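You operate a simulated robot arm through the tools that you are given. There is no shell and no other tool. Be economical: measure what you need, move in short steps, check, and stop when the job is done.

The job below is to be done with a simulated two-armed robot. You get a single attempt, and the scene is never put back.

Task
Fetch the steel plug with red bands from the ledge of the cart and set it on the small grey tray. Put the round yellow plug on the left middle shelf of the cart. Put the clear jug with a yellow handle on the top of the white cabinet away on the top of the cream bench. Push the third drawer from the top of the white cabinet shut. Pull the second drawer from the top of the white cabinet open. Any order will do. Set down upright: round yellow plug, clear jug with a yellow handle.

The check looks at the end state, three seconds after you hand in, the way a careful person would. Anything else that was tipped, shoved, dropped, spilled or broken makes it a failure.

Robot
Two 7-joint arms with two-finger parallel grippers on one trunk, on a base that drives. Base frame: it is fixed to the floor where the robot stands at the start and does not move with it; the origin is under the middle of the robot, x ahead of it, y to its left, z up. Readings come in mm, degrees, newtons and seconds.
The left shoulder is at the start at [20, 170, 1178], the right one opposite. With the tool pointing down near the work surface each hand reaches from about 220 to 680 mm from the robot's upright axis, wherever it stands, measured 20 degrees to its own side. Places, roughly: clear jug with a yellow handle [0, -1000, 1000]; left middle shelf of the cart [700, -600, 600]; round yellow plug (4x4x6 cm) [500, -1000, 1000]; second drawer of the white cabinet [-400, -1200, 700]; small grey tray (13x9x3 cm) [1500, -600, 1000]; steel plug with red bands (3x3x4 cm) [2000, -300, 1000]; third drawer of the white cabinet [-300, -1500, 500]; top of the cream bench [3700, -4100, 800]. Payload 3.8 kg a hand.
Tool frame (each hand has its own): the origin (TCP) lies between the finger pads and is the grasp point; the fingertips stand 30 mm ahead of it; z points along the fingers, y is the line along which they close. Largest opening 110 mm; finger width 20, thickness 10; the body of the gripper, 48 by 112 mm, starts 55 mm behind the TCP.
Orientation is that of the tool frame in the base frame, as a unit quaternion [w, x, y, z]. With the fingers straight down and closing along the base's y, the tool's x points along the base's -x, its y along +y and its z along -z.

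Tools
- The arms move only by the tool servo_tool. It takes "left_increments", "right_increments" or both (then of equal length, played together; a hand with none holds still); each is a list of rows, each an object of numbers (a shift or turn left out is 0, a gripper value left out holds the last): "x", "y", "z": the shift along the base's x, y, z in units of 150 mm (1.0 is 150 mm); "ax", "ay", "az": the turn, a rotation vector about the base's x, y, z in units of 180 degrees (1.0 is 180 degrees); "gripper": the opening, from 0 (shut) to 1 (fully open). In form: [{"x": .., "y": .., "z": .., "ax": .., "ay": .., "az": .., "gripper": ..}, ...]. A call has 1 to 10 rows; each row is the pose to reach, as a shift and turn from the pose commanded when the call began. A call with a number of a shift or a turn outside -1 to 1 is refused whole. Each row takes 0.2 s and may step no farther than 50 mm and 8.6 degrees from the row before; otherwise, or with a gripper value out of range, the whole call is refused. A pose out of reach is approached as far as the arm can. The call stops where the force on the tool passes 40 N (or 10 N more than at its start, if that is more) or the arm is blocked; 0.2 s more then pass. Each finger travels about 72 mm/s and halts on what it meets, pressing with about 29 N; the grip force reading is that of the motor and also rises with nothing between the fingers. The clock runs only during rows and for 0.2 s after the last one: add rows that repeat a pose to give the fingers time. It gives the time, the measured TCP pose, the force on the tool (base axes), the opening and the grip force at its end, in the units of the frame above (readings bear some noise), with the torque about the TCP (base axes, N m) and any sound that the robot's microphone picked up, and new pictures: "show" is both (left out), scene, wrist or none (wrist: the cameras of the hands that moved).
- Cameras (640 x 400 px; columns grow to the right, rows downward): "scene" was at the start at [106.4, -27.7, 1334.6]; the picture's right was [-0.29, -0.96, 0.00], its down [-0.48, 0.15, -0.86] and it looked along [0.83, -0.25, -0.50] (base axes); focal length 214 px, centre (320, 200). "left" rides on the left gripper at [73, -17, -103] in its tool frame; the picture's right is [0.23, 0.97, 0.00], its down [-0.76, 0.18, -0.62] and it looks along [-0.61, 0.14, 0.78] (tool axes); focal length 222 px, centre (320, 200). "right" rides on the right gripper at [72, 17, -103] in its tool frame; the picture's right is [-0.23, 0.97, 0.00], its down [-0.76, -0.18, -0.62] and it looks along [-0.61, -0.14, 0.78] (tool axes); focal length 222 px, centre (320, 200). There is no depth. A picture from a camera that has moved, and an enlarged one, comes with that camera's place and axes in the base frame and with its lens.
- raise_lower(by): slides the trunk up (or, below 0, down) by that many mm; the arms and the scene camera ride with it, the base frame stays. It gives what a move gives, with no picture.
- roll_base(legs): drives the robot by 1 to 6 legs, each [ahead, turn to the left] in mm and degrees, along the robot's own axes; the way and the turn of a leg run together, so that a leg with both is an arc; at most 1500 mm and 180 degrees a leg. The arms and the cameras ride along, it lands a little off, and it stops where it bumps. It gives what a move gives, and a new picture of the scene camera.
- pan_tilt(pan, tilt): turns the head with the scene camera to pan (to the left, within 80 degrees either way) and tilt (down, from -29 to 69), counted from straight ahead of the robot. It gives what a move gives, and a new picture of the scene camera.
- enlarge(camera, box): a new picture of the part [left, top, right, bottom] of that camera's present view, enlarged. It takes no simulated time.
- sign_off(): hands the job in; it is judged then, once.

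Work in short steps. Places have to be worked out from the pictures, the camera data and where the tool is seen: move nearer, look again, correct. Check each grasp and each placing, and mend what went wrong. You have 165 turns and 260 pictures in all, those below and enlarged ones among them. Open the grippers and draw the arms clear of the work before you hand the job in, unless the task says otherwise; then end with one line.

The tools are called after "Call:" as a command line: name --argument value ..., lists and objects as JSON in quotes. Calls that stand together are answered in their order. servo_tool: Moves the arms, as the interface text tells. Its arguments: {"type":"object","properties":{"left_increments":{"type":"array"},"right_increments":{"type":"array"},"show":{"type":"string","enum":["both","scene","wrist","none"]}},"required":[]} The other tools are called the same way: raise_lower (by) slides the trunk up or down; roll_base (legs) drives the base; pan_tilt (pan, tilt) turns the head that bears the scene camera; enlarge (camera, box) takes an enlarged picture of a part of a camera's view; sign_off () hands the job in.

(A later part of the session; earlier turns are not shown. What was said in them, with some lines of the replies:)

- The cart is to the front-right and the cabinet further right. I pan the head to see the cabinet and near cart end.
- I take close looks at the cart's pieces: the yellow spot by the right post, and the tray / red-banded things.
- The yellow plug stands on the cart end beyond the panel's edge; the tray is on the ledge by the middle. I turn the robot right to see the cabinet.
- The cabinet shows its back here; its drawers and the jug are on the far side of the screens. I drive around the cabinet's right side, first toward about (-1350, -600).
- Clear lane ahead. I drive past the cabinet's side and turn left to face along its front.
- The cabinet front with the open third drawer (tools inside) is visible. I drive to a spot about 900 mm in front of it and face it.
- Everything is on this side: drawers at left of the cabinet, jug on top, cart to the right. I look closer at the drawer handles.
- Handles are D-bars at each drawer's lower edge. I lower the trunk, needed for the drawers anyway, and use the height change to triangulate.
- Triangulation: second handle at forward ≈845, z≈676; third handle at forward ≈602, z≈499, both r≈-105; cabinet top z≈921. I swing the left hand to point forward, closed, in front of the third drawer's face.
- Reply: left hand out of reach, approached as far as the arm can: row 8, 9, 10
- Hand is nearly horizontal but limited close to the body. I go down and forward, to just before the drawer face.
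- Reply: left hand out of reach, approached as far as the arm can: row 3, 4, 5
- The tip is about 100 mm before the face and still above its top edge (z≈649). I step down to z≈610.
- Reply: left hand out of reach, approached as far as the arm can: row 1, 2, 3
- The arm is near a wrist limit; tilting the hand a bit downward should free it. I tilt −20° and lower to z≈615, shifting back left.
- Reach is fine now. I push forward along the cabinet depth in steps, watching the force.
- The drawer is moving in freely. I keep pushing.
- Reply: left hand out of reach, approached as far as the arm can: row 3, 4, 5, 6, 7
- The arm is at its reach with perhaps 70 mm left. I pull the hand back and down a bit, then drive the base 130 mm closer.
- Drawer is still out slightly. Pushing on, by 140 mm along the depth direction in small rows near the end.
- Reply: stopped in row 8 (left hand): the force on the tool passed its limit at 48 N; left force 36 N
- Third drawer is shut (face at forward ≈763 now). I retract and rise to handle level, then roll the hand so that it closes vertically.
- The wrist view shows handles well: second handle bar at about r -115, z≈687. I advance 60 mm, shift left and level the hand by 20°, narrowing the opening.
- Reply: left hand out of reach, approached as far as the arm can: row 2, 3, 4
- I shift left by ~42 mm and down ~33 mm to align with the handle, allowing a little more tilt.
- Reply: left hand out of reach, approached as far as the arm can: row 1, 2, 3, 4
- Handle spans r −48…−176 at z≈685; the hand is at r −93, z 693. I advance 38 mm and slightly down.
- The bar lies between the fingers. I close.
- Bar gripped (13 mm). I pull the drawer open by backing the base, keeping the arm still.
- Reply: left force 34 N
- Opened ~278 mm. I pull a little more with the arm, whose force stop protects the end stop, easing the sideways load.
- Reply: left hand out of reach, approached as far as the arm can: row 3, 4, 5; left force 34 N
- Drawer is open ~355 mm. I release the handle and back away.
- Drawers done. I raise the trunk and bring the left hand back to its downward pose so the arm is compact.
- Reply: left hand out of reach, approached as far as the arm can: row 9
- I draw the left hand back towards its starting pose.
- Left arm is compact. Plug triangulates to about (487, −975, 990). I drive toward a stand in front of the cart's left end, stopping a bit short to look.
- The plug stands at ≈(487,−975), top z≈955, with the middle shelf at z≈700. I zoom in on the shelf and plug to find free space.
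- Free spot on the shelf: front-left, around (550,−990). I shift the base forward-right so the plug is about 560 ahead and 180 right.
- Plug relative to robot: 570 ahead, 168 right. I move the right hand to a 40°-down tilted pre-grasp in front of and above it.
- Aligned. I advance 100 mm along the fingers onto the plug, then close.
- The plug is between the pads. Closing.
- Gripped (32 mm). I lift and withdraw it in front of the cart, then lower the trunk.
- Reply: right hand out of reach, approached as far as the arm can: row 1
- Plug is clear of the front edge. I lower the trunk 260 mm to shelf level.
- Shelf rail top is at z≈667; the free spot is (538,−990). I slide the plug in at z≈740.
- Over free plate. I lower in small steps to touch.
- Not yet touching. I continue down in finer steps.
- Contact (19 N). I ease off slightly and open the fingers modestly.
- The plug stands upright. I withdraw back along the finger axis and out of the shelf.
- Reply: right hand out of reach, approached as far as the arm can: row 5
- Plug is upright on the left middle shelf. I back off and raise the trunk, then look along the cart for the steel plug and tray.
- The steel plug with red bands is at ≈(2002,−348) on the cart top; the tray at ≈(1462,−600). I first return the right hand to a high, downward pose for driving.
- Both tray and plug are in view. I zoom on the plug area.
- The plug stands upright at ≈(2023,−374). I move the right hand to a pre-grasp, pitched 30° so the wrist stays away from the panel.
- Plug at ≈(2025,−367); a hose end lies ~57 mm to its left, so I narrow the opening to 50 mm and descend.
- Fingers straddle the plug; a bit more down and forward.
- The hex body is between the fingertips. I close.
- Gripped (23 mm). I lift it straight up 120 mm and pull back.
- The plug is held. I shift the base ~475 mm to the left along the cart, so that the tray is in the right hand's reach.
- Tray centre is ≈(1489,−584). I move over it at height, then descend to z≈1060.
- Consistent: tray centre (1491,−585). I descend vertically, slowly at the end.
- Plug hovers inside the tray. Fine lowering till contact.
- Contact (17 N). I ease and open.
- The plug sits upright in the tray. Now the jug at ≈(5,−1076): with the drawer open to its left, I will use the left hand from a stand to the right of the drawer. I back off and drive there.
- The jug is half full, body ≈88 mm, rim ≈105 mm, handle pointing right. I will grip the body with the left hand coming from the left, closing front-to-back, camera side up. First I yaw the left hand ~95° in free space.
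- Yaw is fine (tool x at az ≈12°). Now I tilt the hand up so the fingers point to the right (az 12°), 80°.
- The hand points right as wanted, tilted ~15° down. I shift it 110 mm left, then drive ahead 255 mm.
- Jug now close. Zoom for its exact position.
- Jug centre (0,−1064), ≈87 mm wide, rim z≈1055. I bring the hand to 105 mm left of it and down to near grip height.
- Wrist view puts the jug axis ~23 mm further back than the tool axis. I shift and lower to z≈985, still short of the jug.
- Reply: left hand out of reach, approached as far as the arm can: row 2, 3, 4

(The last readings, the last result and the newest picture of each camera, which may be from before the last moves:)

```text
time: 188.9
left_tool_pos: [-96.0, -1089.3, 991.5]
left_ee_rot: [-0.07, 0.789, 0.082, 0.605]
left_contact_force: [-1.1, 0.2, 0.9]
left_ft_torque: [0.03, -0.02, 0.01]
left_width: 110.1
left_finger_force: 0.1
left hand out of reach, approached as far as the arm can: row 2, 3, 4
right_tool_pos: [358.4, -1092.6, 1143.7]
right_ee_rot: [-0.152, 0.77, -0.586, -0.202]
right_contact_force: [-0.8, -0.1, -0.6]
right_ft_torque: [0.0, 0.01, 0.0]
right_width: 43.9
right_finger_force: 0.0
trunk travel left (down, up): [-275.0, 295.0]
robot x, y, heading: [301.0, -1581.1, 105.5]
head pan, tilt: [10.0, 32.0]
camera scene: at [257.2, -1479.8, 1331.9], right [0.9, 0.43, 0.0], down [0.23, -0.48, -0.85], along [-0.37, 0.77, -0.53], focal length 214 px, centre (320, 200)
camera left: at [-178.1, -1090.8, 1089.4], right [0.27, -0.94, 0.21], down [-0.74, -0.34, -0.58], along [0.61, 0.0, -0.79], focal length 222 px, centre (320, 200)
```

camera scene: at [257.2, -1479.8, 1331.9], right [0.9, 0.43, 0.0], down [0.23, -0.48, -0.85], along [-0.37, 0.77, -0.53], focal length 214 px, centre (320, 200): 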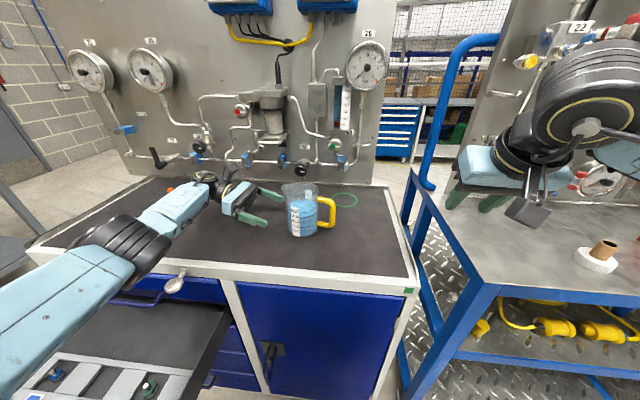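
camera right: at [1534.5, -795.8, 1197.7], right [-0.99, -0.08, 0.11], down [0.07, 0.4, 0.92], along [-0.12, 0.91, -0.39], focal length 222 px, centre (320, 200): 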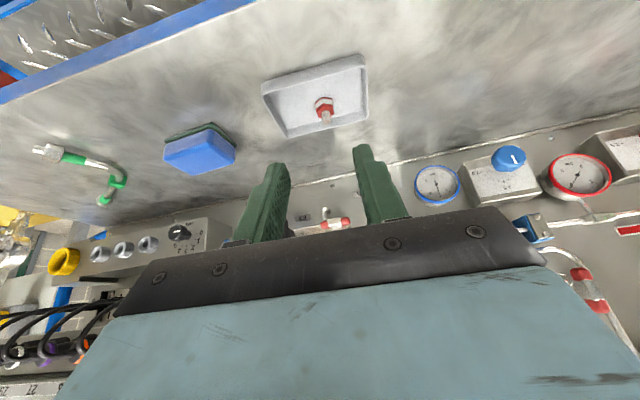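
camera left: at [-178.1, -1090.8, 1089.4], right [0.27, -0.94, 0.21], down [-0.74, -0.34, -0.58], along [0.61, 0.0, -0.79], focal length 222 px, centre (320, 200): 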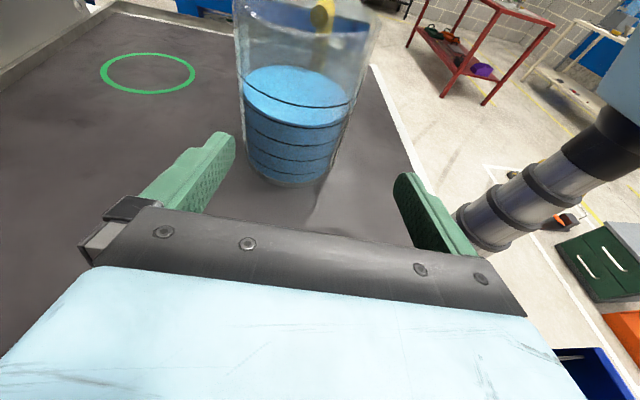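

The arm is at full stretch; the jug is 23 mm further back. I nudge the base ahead 28 mm, which supplies exactly that shift.

Call:
roll_base --legs '[[28, 0]]'

Call:
servo_tool --left_increments '[{"z": -0.02}, {"z": -0.05}]' --show "wrist"

```text
time: 189.7
left_tool_pos: [-104.6, -1060.8, 991.8]
left_ee_rot: [-0.07, 0.788, 0.083, 0.605]
left_contact_force: [-0.3, 0.7, -0.6]
left_ft_torque: [-0.01, -0.03, 0.02]
left_width: 110.0
left_finger_force: 0.2
right_tool_pos: [351.5, -1064.7, 1143.0]
right_ee_rot: [-0.152, 0.769, -0.587, -0.202]
right_contact_force: [-0.2, 0.7, 0.0]
right_ft_torque: [-0.03, -0.03, 0.0]
right_width: 43.9
right_finger_force: 0.0
trunk travel left (down, up): [-275.0, 295.0]
robot x, y, heading: [295.3, -1555.3, 105.6]
head pan, tilt: [10.0, 32.0]
camera scene: at [249.3, -1451.4, 1331.7], right [0.9, 0.43, 0.0], down [0.23, -0.48, -0.85], along [-0.36, 0.76, -0.53], focal length 214 px, centre (320, 200)
```

scene: 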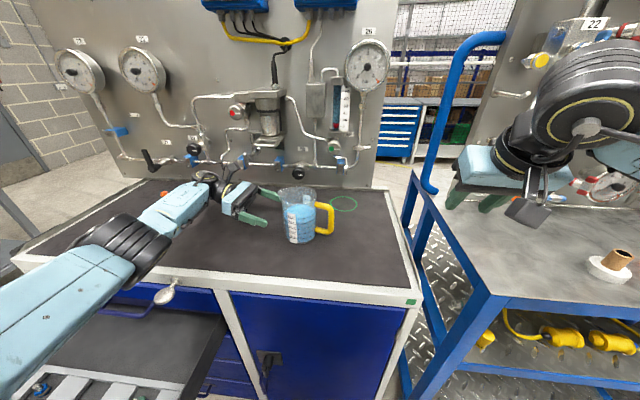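

```text
time: 190.3
left_tool_pos: [-104.4, -1062.0, 985.7]
left_ee_rot: [-0.071, 0.789, 0.082, 0.604]
left_contact_force: [0.2, -0.5, -0.4]
left_ft_torque: [0.01, -0.01, -0.02]
left_width: 110.2
left_finger_force: 0.2
right_tool_pos: [351.0, -1066.7, 1143.6]
right_ee_rot: [-0.152, 0.769, -0.587, -0.202]
right_contact_force: [-0.3, 0.1, -0.9]
right_ft_torque: [0.01, 0.03, 0.02]
right_width: 44.1
right_finger_force: 0.0
trunk travel left (down, up): [-275.0, 295.0]
robot x, y, heading: [293.3, -1555.1, 105.4]
head pan, tilt: [10.0, 32.0]
camera left: at [-186.0, -1063.8, 1082.6], right [0.27, -0.94, 0.21], down [-0.74, -0.34, -0.58], along [0.61, 0.0, -0.79], focal length 222 px, centre (320, 200)
```

left: 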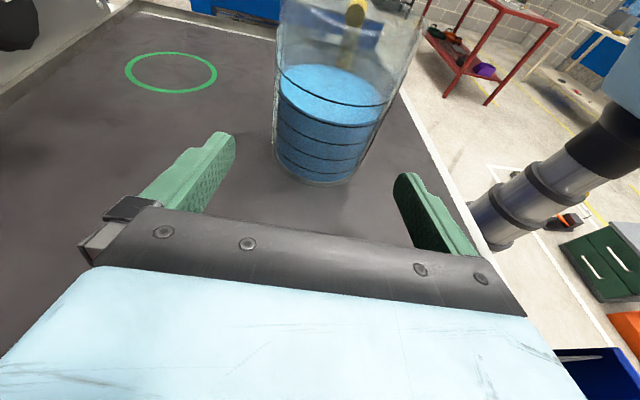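

Lateral error is now only ~5 mm. I advance 78 mm along the hand direction around the jug.

Call:
servo_tool --left_increments '[{"x": 0.13, "y": 0.01, "z": -0.02}, {"x": 0.26, "y": 0.035, "z": -0.04}, {"x": 0.38, "y": 0.06, "z": -0.05}, {"x": 0.45, "y": 0.075, "z": -0.05}]' --show "both"

```text
time: 191.3
left_tool_pos: [-35.5, -1049.2, 978.0]
left_ee_rot: [-0.07, 0.789, 0.082, 0.605]
left_contact_force: [0.1, 0.7, 0.1]
left_ft_torque: [0.03, -0.02, -0.04]
left_width: 110.1
left_finger_force: 0.1
right_tool_pos: [352.3, -1065.3, 1144.8]
right_ee_rot: [-0.152, 0.77, -0.586, -0.202]
right_contact_force: [0.6, -0.6, -0.2]
right_ft_torque: [0.01, -0.02, 0.05]
right_width: 44.1
right_finger_force: 0.1
trunk travel left (down, up): [-275.0, 295.0]
robot x, y, heading: [299.4, -1551.5, 105.7]
head pan, tilt: [10.0, 32.0]
camera scene: at [249.8, -1452.9, 1331.8], right [0.9, 0.43, 0.0], down [0.23, -0.48, -0.85], along [-0.37, 0.77, -0.53], focal length 214 px, centre (320, 200)
camera left: at [-116.9, -1052.1, 1075.4], right [0.27, -0.94, 0.21], down [-0.74, -0.34, -0.58], along [0.61, 0.0, -0.79], focal length 222 px, centre (320, 200)
```

scene: 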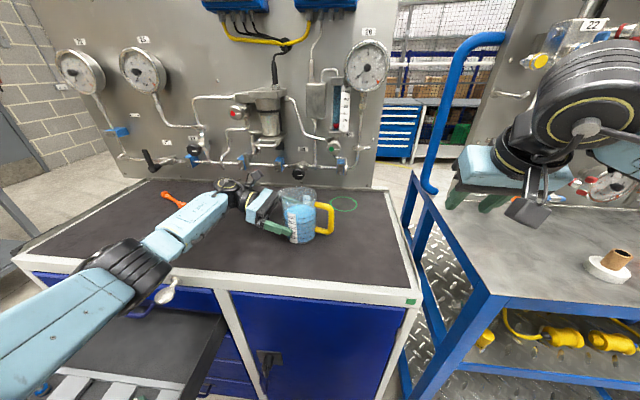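
left: 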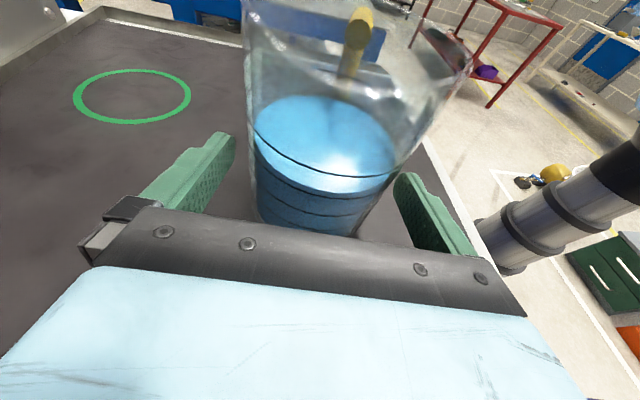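

Well centred. 9 mm more, then close gently.

Call:
servo_tool --left_increments '[{"x": 0.06, "y": 0.012}, {"x": 0.06, "y": 0.012, "gripper": 0.85}, {"x": 0.06, "y": 0.012, "gripper": 0.75}, {"x": 0.06, "y": 0.012, "gripper": 0.7}, {"x": 0.06, "y": 0.012, "gripper": 0.65}, {"x": 0.06, "y": 0.012, "gripper": 0.65}]' --show "both"

```text
time: 192.7
left_tool_pos: [-26.6, -1048.5, 978.1]
left_ee_rot: [-0.07, 0.789, 0.082, 0.605]
left_contact_force: [2.1, -1.0, 0.4]
left_ft_torque: [-0.01, -0.05, -0.16]
left_width: 91.9
left_finger_force: 28.5
right_tool_pos: [350.8, -1066.8, 1143.1]
right_ee_rot: [-0.151, 0.77, -0.586, -0.202]
right_contact_force: [-0.3, -0.6, -0.4]
right_ft_torque: [0.02, -0.01, 0.0]
right_width: 44.0
right_finger_force: 0.1
trunk travel left (down, up): [-275.0, 295.0]
robot x, y, heading: [294.9, -1553.5, 105.3]
head pan, tilt: [10.0, 32.0]
camera scene: at [250.0, -1453.1, 1331.9], right [0.9, 0.43, 0.0], down [0.23, -0.48, -0.85], along [-0.37, 0.77, -0.53], focal length 214 px, centre (320, 200)
camera left: at [-108.5, -1050.5, 1075.0], right [0.27, -0.94, 0.21], down [-0.74, -0.34, -0.58], along [0.61, 0.0, -0.79], focal length 222 px, centre (320, 200)
```

scene: 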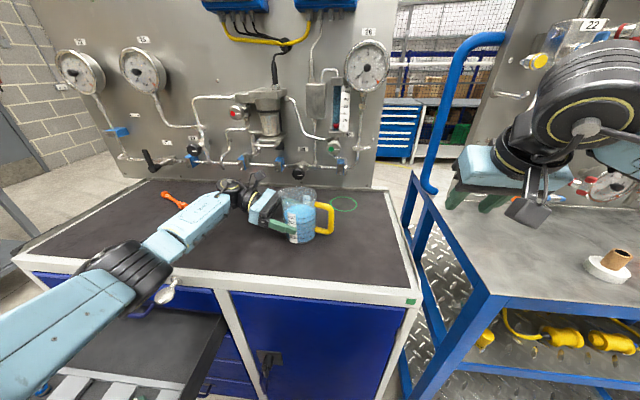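
left: 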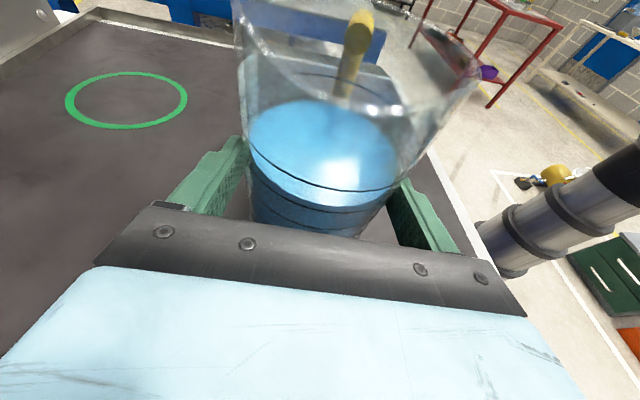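

Gripped (92 mm, 28 N). I lift with the trunk, which keeps the jug level.

Call:
raise_lower --by 60

Call:
enlarge --camera "scene" --box '[200, 150, 400, 275]'

```text
time: 193.7
left_tool_pos: [-28.3, -1048.6, 1036.1]
left_ee_rot: [-0.069, 0.789, 0.082, 0.604]
left_contact_force: [0.1, 0.5, -5.0]
left_ft_torque: [-0.04, 0.18, 0.0]
left_width: 91.1
left_finger_force: 29.4
right_tool_pos: [351.5, -1064.8, 1203.7]
right_ee_rot: [-0.151, 0.77, -0.586, -0.2]
right_contact_force: [0.3, -0.4, 1.3]
right_ft_torque: [-0.02, 0.0, 0.0]
right_width: 44.0
right_finger_force: 0.1
trunk travel left (down, up): [-335.0, 235.0]
robot x, y, heading: [297.7, -1551.2, 105.5]
head pan, tilt: [10.0, 32.0]
```

```text
3.20 times, centred on (300, 212) of scene
camera zoom: at [249.4, -1452.3, 1391.7], right [0.9, 0.43, 0.0], down [0.23, -0.48, -0.85], along [-0.37, 0.77, -0.53], focal length 686 px, centre (384, 160)
```

zoom: 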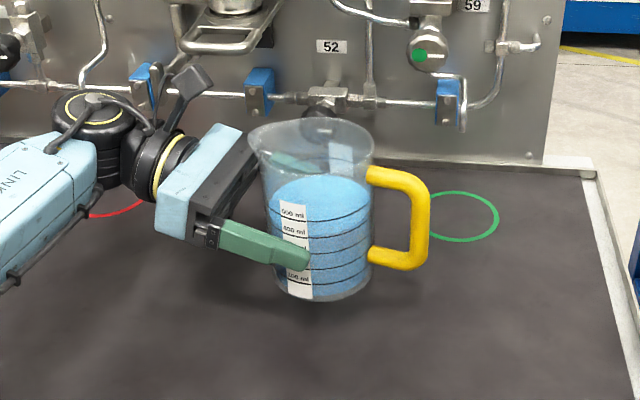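

Jug is held level, weight ≈5 N. I back away from the cabinet and look toward the bench.

Call:
roll_base --legs '[[-400, 0]]'

Call:
pan_tilt --pan -80 --tilt 15

```text
time: 196.2
left_tool_pos: [82.5, -1435.1, 1037.1]
left_ee_rot: [-0.068, 0.789, 0.079, 0.605]
left_contact_force: [-0.1, -1.1, -5.5]
left_ft_torque: [-0.03, 0.22, 0.0]
left_width: 91.2
left_finger_force: 28.9
right_tool_pos: [461.9, -1454.0, 1204.4]
right_ee_rot: [-0.153, 0.767, -0.589, -0.202]
right_contact_force: [0.6, 0.6, -0.7]
right_ft_torque: [0.01, -0.02, -0.03]
right_width: 43.7
right_finger_force: 0.0
trunk travel left (down, up): [-335.0, 235.0]
robot x, y, heading: [397.2, -1942.2, 105.3]
head pan, tilt: [10.0, 32.0]
camera scene: at [356.8, -1841.1, 1391.8], right [0.9, 0.43, 0.0], down [0.23, -0.48, -0.85], along [-0.36, 0.77, -0.53], focal length 214 px, centre (320, 200)
```

scene: 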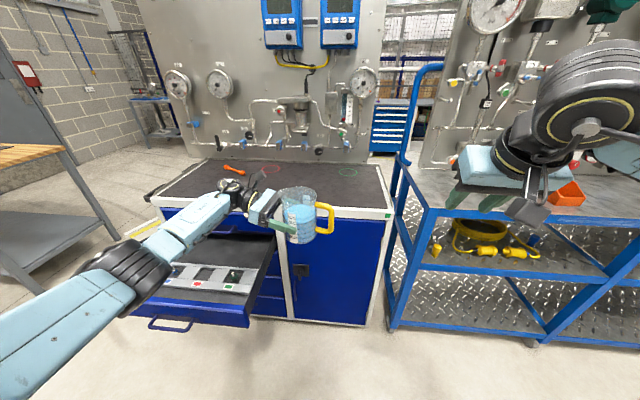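

```text
time: 197.9
left_tool_pos: [81.0, -1435.3, 1037.1]
left_ee_rot: [-0.068, 0.789, 0.08, 0.605]
left_contact_force: [1.2, -0.3, -4.3]
left_ft_torque: [-0.04, 0.21, 0.0]
left_width: 91.1
left_finger_force: 29.7
right_tool_pos: [459.9, -1453.4, 1201.9]
right_ee_rot: [-0.152, 0.768, -0.589, -0.201]
right_contact_force: [0.4, 0.1, 0.4]
right_ft_torque: [0.01, 0.0, -0.02]
right_width: 43.9
right_finger_force: 0.0
trunk travel left (down, up): [-335.0, 235.0]
robot x, y, heading: [401.4, -1940.6, 105.4]
head pan, tilt: [-80.0, 15.0]
camera scene: at [479.2, -1881.7, 1419.2], right [0.43, -0.9, 0.0], down [-0.23, -0.11, -0.97], along [0.87, 0.41, -0.26], focal length 214 px, centre (320, 200)
```

scene: 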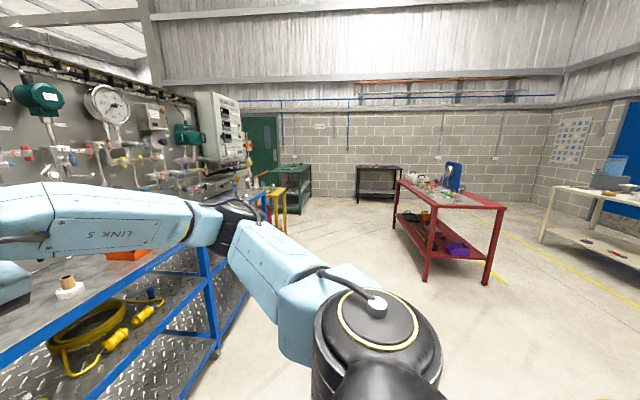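

The cream bench is to the right beyond a red table; there are things on the floor in between. I turn right and look over the route.

Call:
roll_base --legs '[[0, -125]]'

Call:
pan_tilt --pan -15 --tilt 22

```text
time: 203.4
left_tool_pos: [1000.3, -1966.3, 1038.4]
left_ee_rot: [-0.505, -0.437, 0.662, -0.341]
left_contact_force: [0.9, -0.6, -4.9]
left_ft_torque: [0.15, -0.07, 0.0]
left_width: 91.1
left_finger_force: 29.3
right_tool_pos: [768.4, -2268.5, 1203.3]
right_ee_rot: [0.249, 0.165, 0.953, -0.042]
right_contact_force: [-0.4, -0.5, -0.4]
right_ft_torque: [0.0, -0.02, -0.01]
right_width: 43.9
right_finger_force: 0.0
trunk travel left (down, up): [-335.0, 235.0]
robot x, y, heading: [403.3, -1941.9, -19.5]
head pan, tilt: [-80.0, 15.0]
camera scene: at [405.3, -2041.4, 1419.2], right [-0.99, 0.17, 0.0], down [0.04, 0.26, -0.97], along [-0.16, -0.95, -0.26], focal length 214 px, centre (320, 200)
```

scene: 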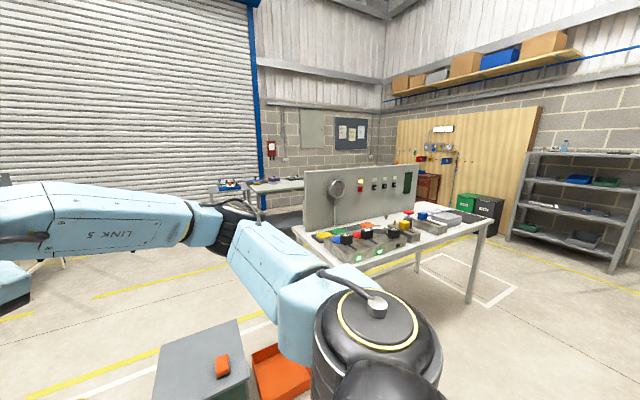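

```text
time: 204.8
left_tool_pos: [1000.2, -1967.2, 1037.7]
left_ee_rot: [-0.504, -0.437, 0.662, -0.341]
left_contact_force: [-0.1, 0.0, -4.9]
left_ft_torque: [0.19, -0.1, 0.01]
left_width: 90.7
left_finger_force: 29.0
right_tool_pos: [768.7, -2266.1, 1204.2]
right_ee_rot: [0.249, 0.165, 0.953, -0.042]
right_contact_force: [-0.1, -0.4, 0.0]
right_ft_torque: [0.0, -0.01, -0.03]
right_width: 43.8
right_finger_force: 0.0
trunk travel left (down, up): [-335.0, 235.0]
robot x, y, heading: [397.4, -1940.6, -19.5]
head pan, tilt: [-15.0, 22.0]
camera scene: at [497.2, -2001.9, 1407.7], right [-0.57, -0.82, 0.0], down [-0.31, 0.21, -0.93], along [0.76, -0.53, -0.37], focal length 214 px, centre (320, 200)
```

scene: 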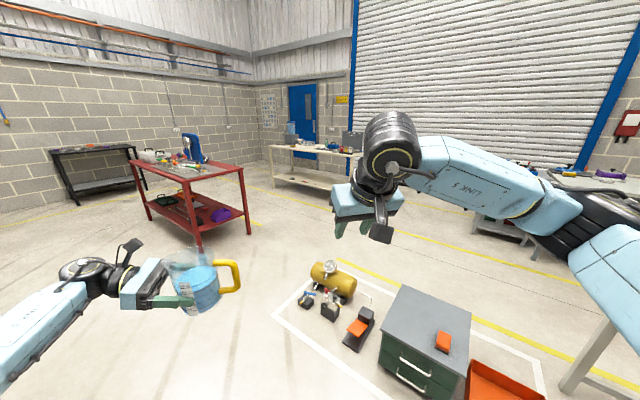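

Route: east along y≈−2100, then south through the gap between the floor tools (x<1900) and the red table (x>2700), then to the bench front. First I draw the jug closer to the body.

Call:
servo_tool --left_increments '[{"x": -0.12, "y": -0.075}, {"x": -0.24, "y": -0.15}, {"x": -0.36, "y": -0.225}, {"x": -0.48, "y": -0.3}, {"x": -0.6, "y": -0.375}, {"x": -0.72, "y": -0.45}]' --show "scene"

```text
time: 206.2
left_tool_pos: [891.2, -2033.2, 1037.4]
left_ee_rot: [-0.505, -0.437, 0.662, -0.341]
left_contact_force: [0.8, 0.1, -5.5]
left_ft_torque: [0.22, -0.11, -0.01]
left_width: 90.4
left_finger_force: 29.2
right_tool_pos: [766.9, -2267.1, 1203.0]
right_ee_rot: [0.25, 0.165, 0.953, -0.041]
right_contact_force: [-0.8, 0.2, 0.4]
right_ft_torque: [0.01, 0.02, 0.01]
right_width: 44.0
right_finger_force: 0.1
trunk travel left (down, up): [-335.0, 235.0]
robot x, y, heading: [403.4, -1938.6, -19.8]
head pan, tilt: [-15.0, 22.0]
camera scene: at [496.8, -2002.0, 1407.8], right [-0.57, -0.82, 0.0], down [-0.31, 0.21, -0.93], along [0.76, -0.53, -0.37], focal length 214 px, centre (320, 200)
```

scene: 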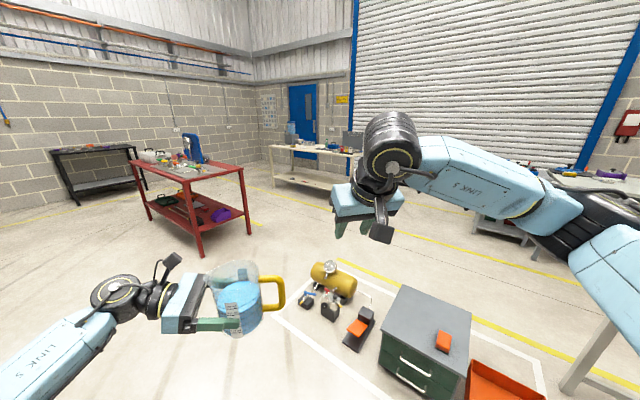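

Driving east.

Call:
roll_base --legs '[[0, 13], [1500, 0], [230, 0], [0, -55]]'

```text
time: 218.4
left_tool_pos: [2457.3, -2518.8, 1037.5]
left_ee_rot: [-0.592, -0.175, 0.774, -0.14]
left_contact_force: [0.4, -0.3, -4.5]
left_ft_torque: [0.1, -0.19, 0.02]
left_width: 90.2
left_finger_force: 29.0
right_tool_pos: [2209.8, -2613.7, 1202.5]
right_ee_rot: [0.22, 0.491, 0.833, -0.127]
right_contact_force: [-0.4, 0.2, 0.0]
right_ft_torque: [-0.01, -0.03, 0.01]
right_width: 43.9
right_finger_force: 0.0
trunk travel left (down, up): [-335.0, 235.0]
robot x, y, heading: [2154.8, -2125.7, -61.0]
head pan, tilt: [-15.0, 22.0]
camera scene: at [2182.7, -2236.6, 1407.7], right [-0.97, -0.24, 0.0], down [-0.09, 0.36, -0.93], along [0.23, -0.9, -0.37], focal length 214 px, centre (320, 200)
```

scene: 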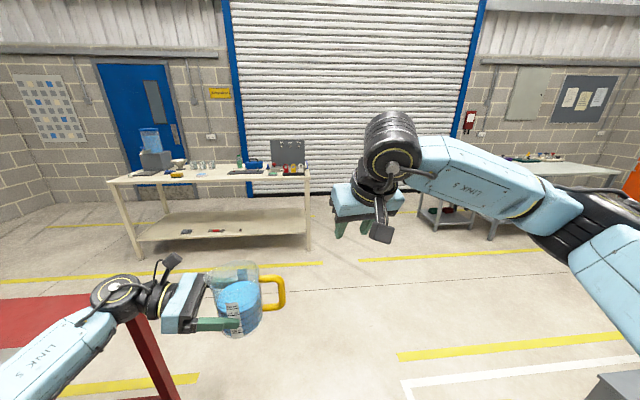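

Table corner at ≈(2820,−2530). I steer further right through the gap to (2350,−2900).

Call:
roll_base --legs '[[0, -15], [800, 0], [0, 30]]'

Call:
enlarge --camera "scene" --box '[0, 80, 320, 280]'

```text
time: 225.0
left_tool_pos: [2743.5, -3202.6, 1037.4]
left_ee_rot: [-0.569, -0.275, 0.744, -0.217]
left_contact_force: [-0.5, -1.2, -4.9]
left_ft_torque: [0.15, -0.19, 0.01]
left_width: 89.9
left_finger_force: 29.1
right_tool_pos: [2528.5, -3358.5, 1202.6]
right_ee_rot: [0.232, 0.377, 0.891, -0.097]
right_contact_force: [-0.7, 0.0, 0.0]
right_ft_torque: [0.01, 0.0, 0.0]
right_width: 44.0
right_finger_force: 0.0
trunk travel left (down, up): [-335.0, 235.0]
robot x, y, heading: [2347.3, -2902.3, -45.7]
head pan, tilt: [-15.0, 22.0]
camera scene: at [2405.1, -3001.0, 1407.8], right [-0.87, -0.49, 0.0], down [-0.18, 0.33, -0.93], along [0.45, -0.81, -0.37], focal length 214 px, centre (320, 200)
```

scene: 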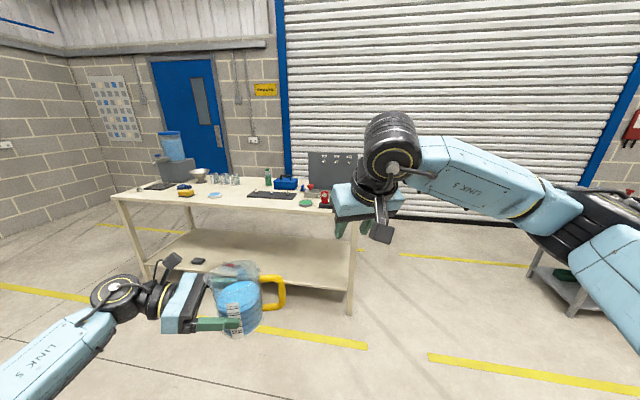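

```text
2.00 times, centred on (160, 180) of scene
camera zoom: at [2405.1, -3001.0, 1407.8], right [-0.87, -0.49, 0.0], down [-0.18, 0.33, -0.93], along [0.45, -0.81, -0.37], focal length 429 px, centre (640, 240)
```

zoom: 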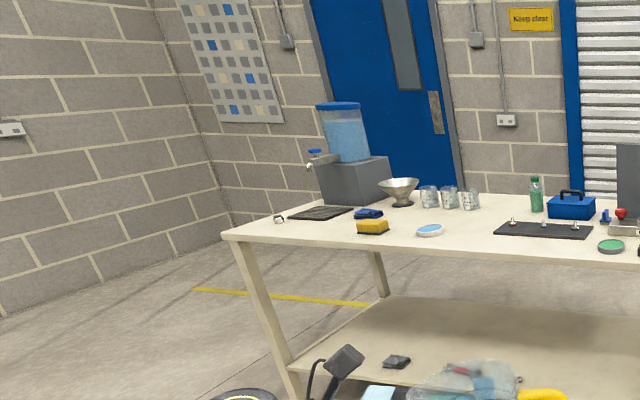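

Free spot on the bench front strip: ≈(3640,−3880), top z≈848. I drive there in two legs, keeping clear of the red table, and face the bench.

Call:
roll_base --legs '[[450, 0], [0, 34.4], [730, 0], [0, -60.5]]'

Call:
pan_tilt --pan 5 --tilt 35

```text
time: 235.6
left_tool_pos: [3592.0, -3815.5, 1035.8]
left_ee_rot: [-0.603, -0.095, 0.788, -0.079]
left_contact_force: [-0.3, 0.5, -5.3]
left_ft_torque: [0.07, -0.22, 0.01]
left_width: 89.2
left_finger_force: 29.1
right_tool_pos: [3332.8, -3857.7, 1203.5]
right_ee_rot: [0.205, 0.573, 0.78, -0.148]
right_contact_force: [0.9, 0.1, -1.0]
right_ft_torque: [0.0, 0.0, 0.0]
right_width: 44.0
right_finger_force: 0.1
trunk travel left (down, up): [-335.0, 235.0]
robot x, y, heading: [3371.9, -3370.8, -72.5]
head pan, tilt: [-15.0, 22.0]
camera scene: at [3381.2, -3483.2, 1407.7], right [-1.0, -0.04, 0.0], down [-0.02, 0.37, -0.93], along [0.04, -0.93, -0.37], focal length 214 px, centre (320, 200)
```

scene: 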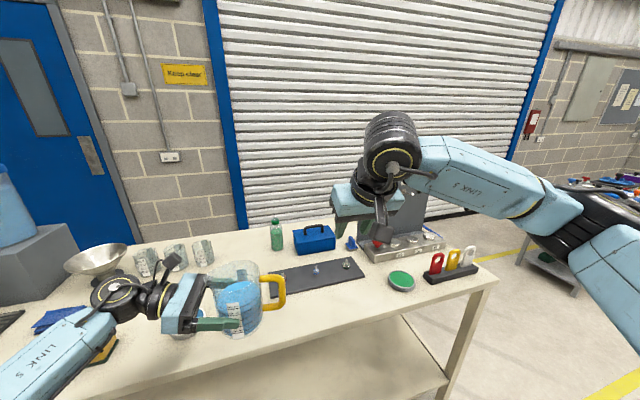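

```text
time: 236.5
left_tool_pos: [3592.3, -3816.2, 1035.9]
left_ee_rot: [-0.603, -0.096, 0.788, -0.08]
left_contact_force: [0.5, 0.1, -5.1]
left_ft_torque: [0.05, -0.23, -0.01]
left_width: 89.6
left_finger_force: 29.0
right_tool_pos: [3332.3, -3858.3, 1202.2]
right_ee_rot: [0.204, 0.574, 0.779, -0.148]
right_contact_force: [-0.9, 0.0, 0.2]
right_ft_torque: [0.01, 0.0, -0.01]
right_width: 44.0
right_finger_force: 0.0
trunk travel left (down, up): [-335.0, 235.0]
robot x, y, heading: [3369.6, -3368.1, -72.6]
head pan, tilt: [5.0, 35.0]
camera scene: at [3411.0, -3471.7, 1387.2], right [-0.92, -0.38, 0.0], down [-0.22, 0.53, -0.82], along [0.31, -0.76, -0.57], focal length 214 px, centre (320, 200)
```

scene: 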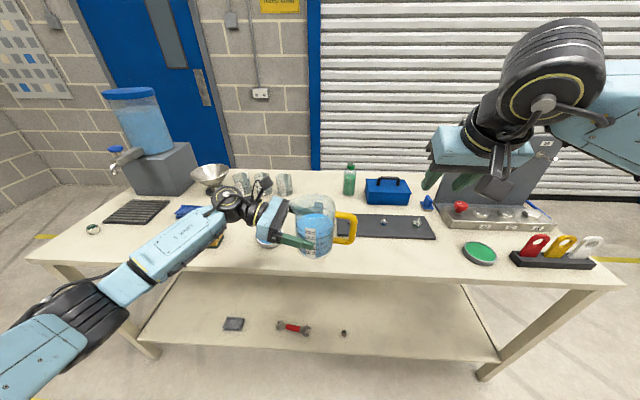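

The jug hovers just in front of the bench edge (edge ≈ y −3848 here). I move it 100 mm further over the free front strip.

Call:
servo_tool --left_increments '[{"y": -0.13}, {"y": -0.27}, {"y": -0.4}, {"y": -0.53}, {"y": -0.667}]' --show "both"

```text
time: 237.7
left_tool_pos: [3594.1, -3914.4, 1036.8]
left_ee_rot: [-0.602, -0.096, 0.788, -0.08]
left_contact_force: [0.1, 0.2, -5.3]
left_ft_torque: [0.06, -0.19, 0.0]
left_width: 89.7
left_finger_force: 29.2
right_tool_pos: [3331.3, -3858.4, 1203.5]
right_ee_rot: [0.204, 0.574, 0.779, -0.148]
right_contact_force: [-0.4, -0.3, -0.8]
right_ft_torque: [-0.03, -0.01, 0.02]
right_width: 43.9
right_finger_force: 0.0
trunk travel left (down, up): [-335.0, 235.0]
robot x, y, heading: [3372.6, -3367.9, -72.4]
head pan, tilt: [5.0, 35.0]
camera scene: at [3410.6, -3472.4, 1387.1], right [-0.92, -0.38, 0.0], down [-0.22, 0.53, -0.82], along [0.31, -0.76, -0.57], focal length 214 px, centre (320, 200)
camera left: at [3677.4, -3911.3, 1133.5], right [-0.3, 0.93, 0.21], down [0.73, 0.37, -0.57], along [-0.61, -0.02, -0.79], focal length 222 px, centre (320, 200)
```

scene: 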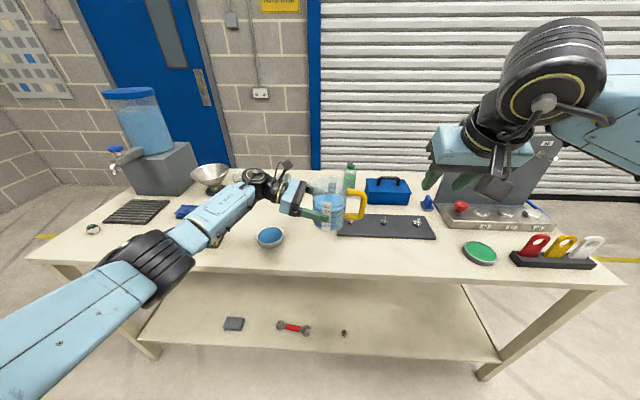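
left: 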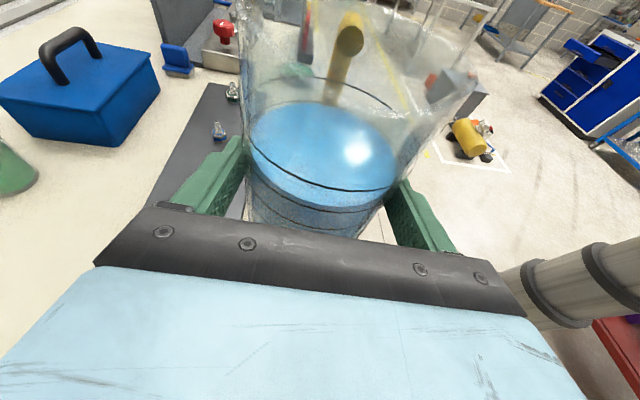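

Position looks right: 72 mm inside the edge, mat ~45 mm beyond the jug wall. I lower the trunk 100 mm, then finish in fine steps.

Call:
raise_lower --by -100

Call:
enlarge --camera "scene" --box '[160, 110, 420, 272]'

```text
time: 239.0
left_tool_pos: [3593.9, -3914.2, 936.7]
left_ee_rot: [-0.602, -0.096, 0.788, -0.08]
left_contact_force: [-0.4, -0.2, -4.8]
left_ft_torque: [0.0, -0.24, -0.01]
left_width: 89.4
left_finger_force: 28.6
right_tool_pos: [3331.8, -3858.4, 1102.5]
right_ee_rot: [0.206, 0.572, 0.78, -0.148]
right_contact_force: [1.0, 0.2, 1.5]
right_ft_torque: [0.03, -0.01, -0.03]
right_width: 43.8
right_finger_force: 0.2
trunk travel left (down, up): [-235.0, 335.0]
robot x, y, heading: [3372.0, -3370.4, -72.4]
head pan, tilt: [5.0, 35.0]
```

```text
2.46 times, centred on (290, 191) of scene
camera zoom: at [3411.1, -3471.6, 1287.2], right [-0.92, -0.38, 0.0], down [-0.22, 0.53, -0.82], along [0.31, -0.76, -0.57], focal length 528 px, centre (394, 222)
```

zoom: 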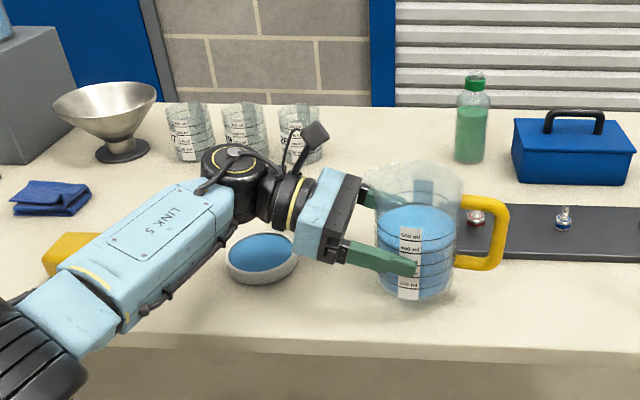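

Clear of the mat. I ease 8 mm toward the edge and lower in fine steps.

Call:
servo_tool --left_increments '[{"x": -0.015, "y": 0.05, "z": -0.05}, {"x": -0.015, "y": 0.05, "z": -0.08}, {"x": -0.015, "y": 0.05, "z": -0.1}, {"x": -0.015, "y": 0.05, "z": -0.115}, {"x": -0.015, "y": 0.05, "z": -0.13}]' --show "none"

Call:
enlarge --camera "scene" --box '[160, 110, 420, 272]'

```text
time: 240.2
left_tool_pos: [3592.9, -3907.8, 916.6]
left_ee_rot: [-0.603, -0.096, 0.788, -0.08]
left_contact_force: [0.5, -0.2, -5.7]
left_ft_torque: [0.03, -0.22, 0.0]
left_width: 89.4
left_finger_force: 29.1
right_tool_pos: [3332.4, -3857.4, 1103.7]
right_ee_rot: [0.204, 0.573, 0.78, -0.147]
right_contact_force: [-0.2, 0.0, 0.8]
right_ft_torque: [0.03, 0.0, -0.01]
right_width: 44.4
right_finger_force: 0.0
trunk travel left (down, up): [-235.0, 335.0]
robot x, y, heading: [3374.5, -3368.2, -72.1]
head pan, tilt: [5.0, 35.0]
```

```text
2.46 times, centred on (290, 191) of scene
camera zoom: at [3411.1, -3471.8, 1287.1], right [-0.92, -0.38, 0.0], down [-0.22, 0.53, -0.82], along [0.31, -0.76, -0.57], focal length 528 px, centre (394, 222)
```

zoom: 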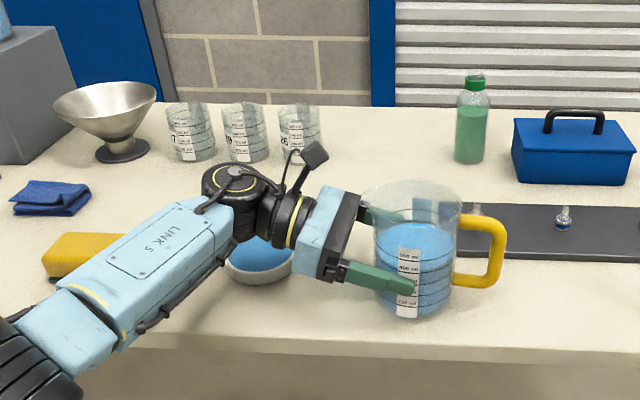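

No contact yet (weight still fully carried). Continue in 2 mm steps.

Call:
servo_tool --left_increments '[{"z": -0.015}, {"z": -0.03}, {"z": -0.045}, {"z": -0.06}]' --show "none"

```text
time: 241.2
left_tool_pos: [3592.9, -3906.2, 910.5]
left_ee_rot: [-0.605, -0.095, 0.787, -0.081]
left_contact_force: [2.2, -0.1, 4.1]
left_ft_torque: [0.14, 0.16, -0.01]
left_width: 89.4
left_finger_force: 28.9
right_tool_pos: [3332.4, -3857.5, 1103.8]
right_ee_rot: [0.205, 0.572, 0.781, -0.148]
right_contact_force: [0.6, 0.6, -0.3]
right_ft_torque: [-0.02, -0.01, 0.0]
right_width: 44.1
right_finger_force: 0.0
trunk travel left (down, up): [-235.0, 335.0]
robot x, y, heading: [3371.2, -3368.2, -72.4]
head pan, tilt: [5.0, 35.0]
```

Contact: force flipped to +4 N. I check before releasing.

Call:
enlarge --camera "scene" --box '[240, 130, 400, 230]'

Call:
enlarge --camera "left" --box '[0, 0, 640, 400]'

```text
4.00 times, centred on (320, 180) of scene
camera zoom: at [3411.2, -3471.1, 1287.3], right [-0.92, -0.38, 0.0], down [-0.22, 0.53, -0.82], along [0.31, -0.76, -0.57], focal length 858 px, centre (320, 280)
```

zoom: 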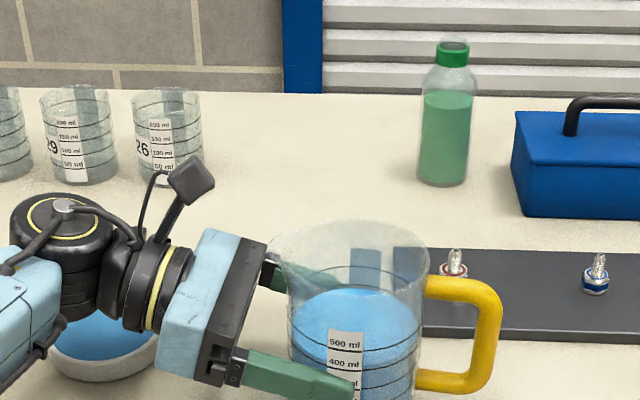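

```text
1.00 times, centred on (320, 200) of left (not enlarged: the box is as wide or as high as the picture)
camera zoom: at [3676.6, -3902.4, 1007.5], right [-0.3, 0.93, 0.21], down [0.73, 0.36, -0.58], along [-0.61, -0.02, -0.79], focal length 222 px, centre (320, 200)
```

zoom: 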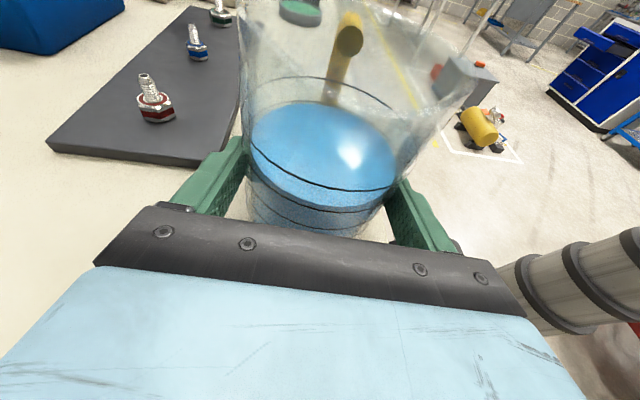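

Jug stands flat with the mat ~19 mm behind it. I open the left hand.

Call:
servo_tool --left_increments '[{"z": 0.015}, {"z": 0.02, "gripper": 0.9}, {"z": 0.02, "gripper": 1}, {"z": 0.02, "gripper": 1}]' --show "wrist"

```text
time: 242.2
left_tool_pos: [3593.1, -3906.4, 912.5]
left_ee_rot: [-0.603, -0.096, 0.788, -0.08]
left_contact_force: [0.0, 0.0, -0.8]
left_ft_torque: [0.0, -0.01, -0.02]
left_width: 110.2
left_finger_force: 0.1
right_tool_pos: [3332.6, -3857.1, 1103.5]
right_ee_rot: [0.204, 0.574, 0.779, -0.149]
right_contact_force: [0.2, -0.6, -0.4]
right_ft_torque: [0.0, 0.02, 0.01]
right_width: 44.2
right_finger_force: 0.1
trunk travel left (down, up): [-235.0, 335.0]
robot x, y, heading: [3372.3, -3370.4, -72.3]
head pan, tilt: [5.0, 35.0]
camera left: at [3675.8, -3902.4, 1009.1], right [-0.3, 0.93, 0.21], down [0.73, 0.36, -0.58], along [-0.61, -0.02, -0.79], focal length 222 px, centre (320, 200)
```

left: 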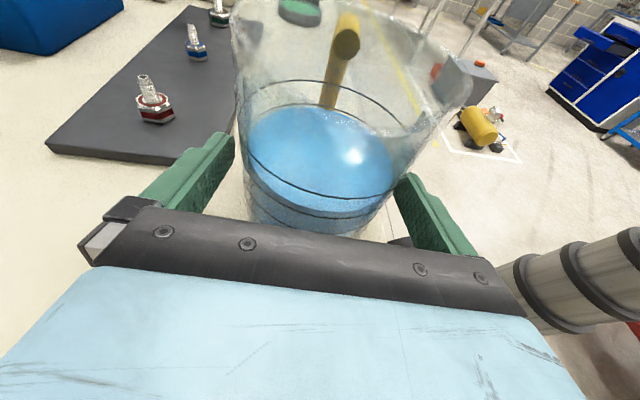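

Released cleanly. I retreat straight back along the finger axis.

Call:
servo_tool --left_increments '[{"x": 0.15, "y": 0.039, "z": 0.04}, {"x": 0.3, "y": 0.078, "z": 0.08}, {"x": 0.45, "y": 0.117, "z": 0.12}, {"x": 0.6, "y": 0.156, "z": 0.16}, {"x": 0.717, "y": 0.186, "z": 0.2}]' --show "both"

```text
time: 243.4
left_tool_pos: [3699.3, -3880.0, 940.8]
left_ee_rot: [-0.602, -0.096, 0.788, -0.081]
left_contact_force: [1.0, -0.3, -0.2]
left_ft_torque: [-0.01, -0.01, 0.0]
left_width: 109.9
left_finger_force: 0.1
right_tool_pos: [3333.2, -3857.6, 1103.5]
right_ee_rot: [0.205, 0.572, 0.78, -0.149]
right_contact_force: [0.2, 0.8, 0.2]
right_ft_torque: [0.0, 0.01, -0.01]
right_width: 44.0
right_finger_force: 0.1
trunk travel left (down, up): [-235.0, 335.0]
robot x, y, heading: [3373.1, -3368.7, -72.6]
head pan, tilt: [5.0, 35.0]
camera scene: at [3411.1, -3471.2, 1287.2], right [-0.92, -0.38, 0.0], down [-0.22, 0.53, -0.82], along [0.31, -0.76, -0.57], focal length 214 px, centre (320, 200)
camera left: at [3783.2, -3874.8, 1038.2], right [-0.3, 0.93, 0.21], down [0.73, 0.36, -0.58], along [-0.61, -0.02, -0.79], focal length 222 px, centre (320, 200)
```

scene: 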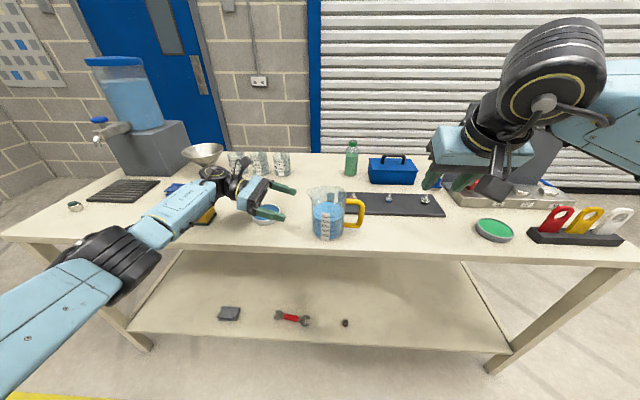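
left: 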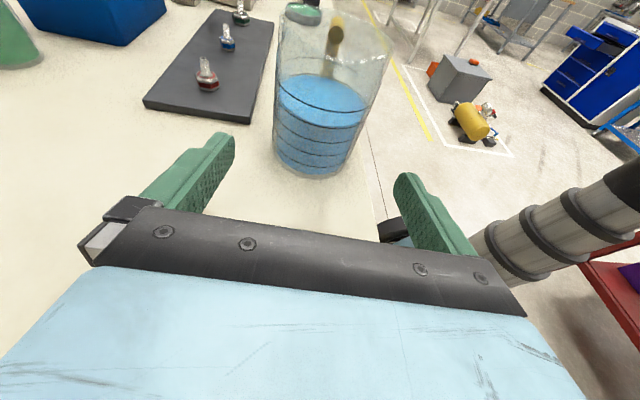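

Jug stands upright on the bench. I raise the trunk to lift both arms clear and then back away.

Call:
raise_lower --by 220

Call:
roll_base --legs '[[-380, 0]]'

```text
time: 245.7
left_tool_pos: [3698.9, -3879.9, 1161.1]
left_ee_rot: [-0.603, -0.096, 0.788, -0.08]
left_contact_force: [-0.3, 0.5, 0.4]
left_ft_torque: [-0.01, 0.02, 0.0]
left_width: 110.1
left_finger_force: 0.0
right_tool_pos: [3333.5, -3857.6, 1325.1]
right_ee_rot: [0.205, 0.572, 0.78, -0.148]
right_contact_force: [-0.4, 0.3, -0.2]
right_ft_torque: [-0.01, 0.01, 0.01]
right_width: 44.3
right_finger_force: 0.1
trunk travel left (down, up): [-455.0, 115.0]
robot x, y, heading: [3369.3, -3368.3, -72.6]
head pan, tilt: [5.0, 35.0]
```

```text
time: 248.1
left_tool_pos: [3582.8, -3516.9, 1160.9]
left_ee_rot: [-0.603, -0.095, 0.788, -0.08]
left_contact_force: [0.2, 0.5, 0.1]
left_ft_torque: [-0.01, -0.02, 0.01]
left_width: 110.4
left_finger_force: 0.0
right_tool_pos: [3214.7, -3492.5, 1323.4]
right_ee_rot: [0.204, 0.574, 0.779, -0.148]
right_contact_force: [-1.1, -0.2, 0.1]
right_ft_torque: [0.0, 0.01, 0.01]
right_width: 43.9
right_finger_force: 0.0
trunk travel left (down, up): [-455.0, 115.0]
robot x, y, heading: [3260.9, -3002.5, -72.9]
head pan, tilt: [5.0, 35.0]
camera scene: at [3296.3, -3106.9, 1507.2], right [-0.93, -0.38, 0.0], down [-0.22, 0.53, -0.82], along [0.31, -0.76, -0.57], focal length 214 px, centre (320, 200)
```

scene: 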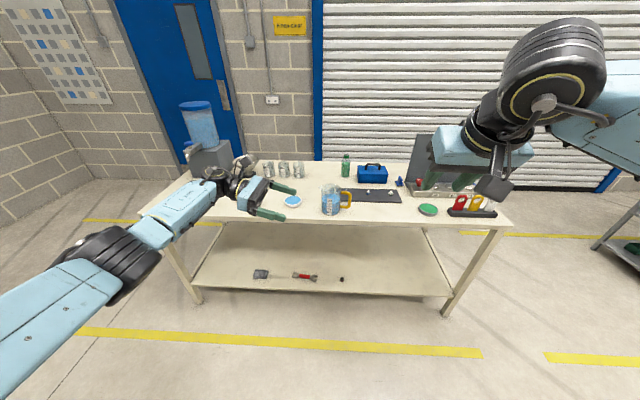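

The jug, tray, plug and drawers have all been checked, and both arms are clear with grippers open. Handing in.

Call:
sign_off

```text
The job is handed in.
```

All five jobs are done: the steel plug is in the grey tray, the yellow plug is upright on the left middle shelf, the jug is upright on the cream bench, the third drawer is shut and the second is open.
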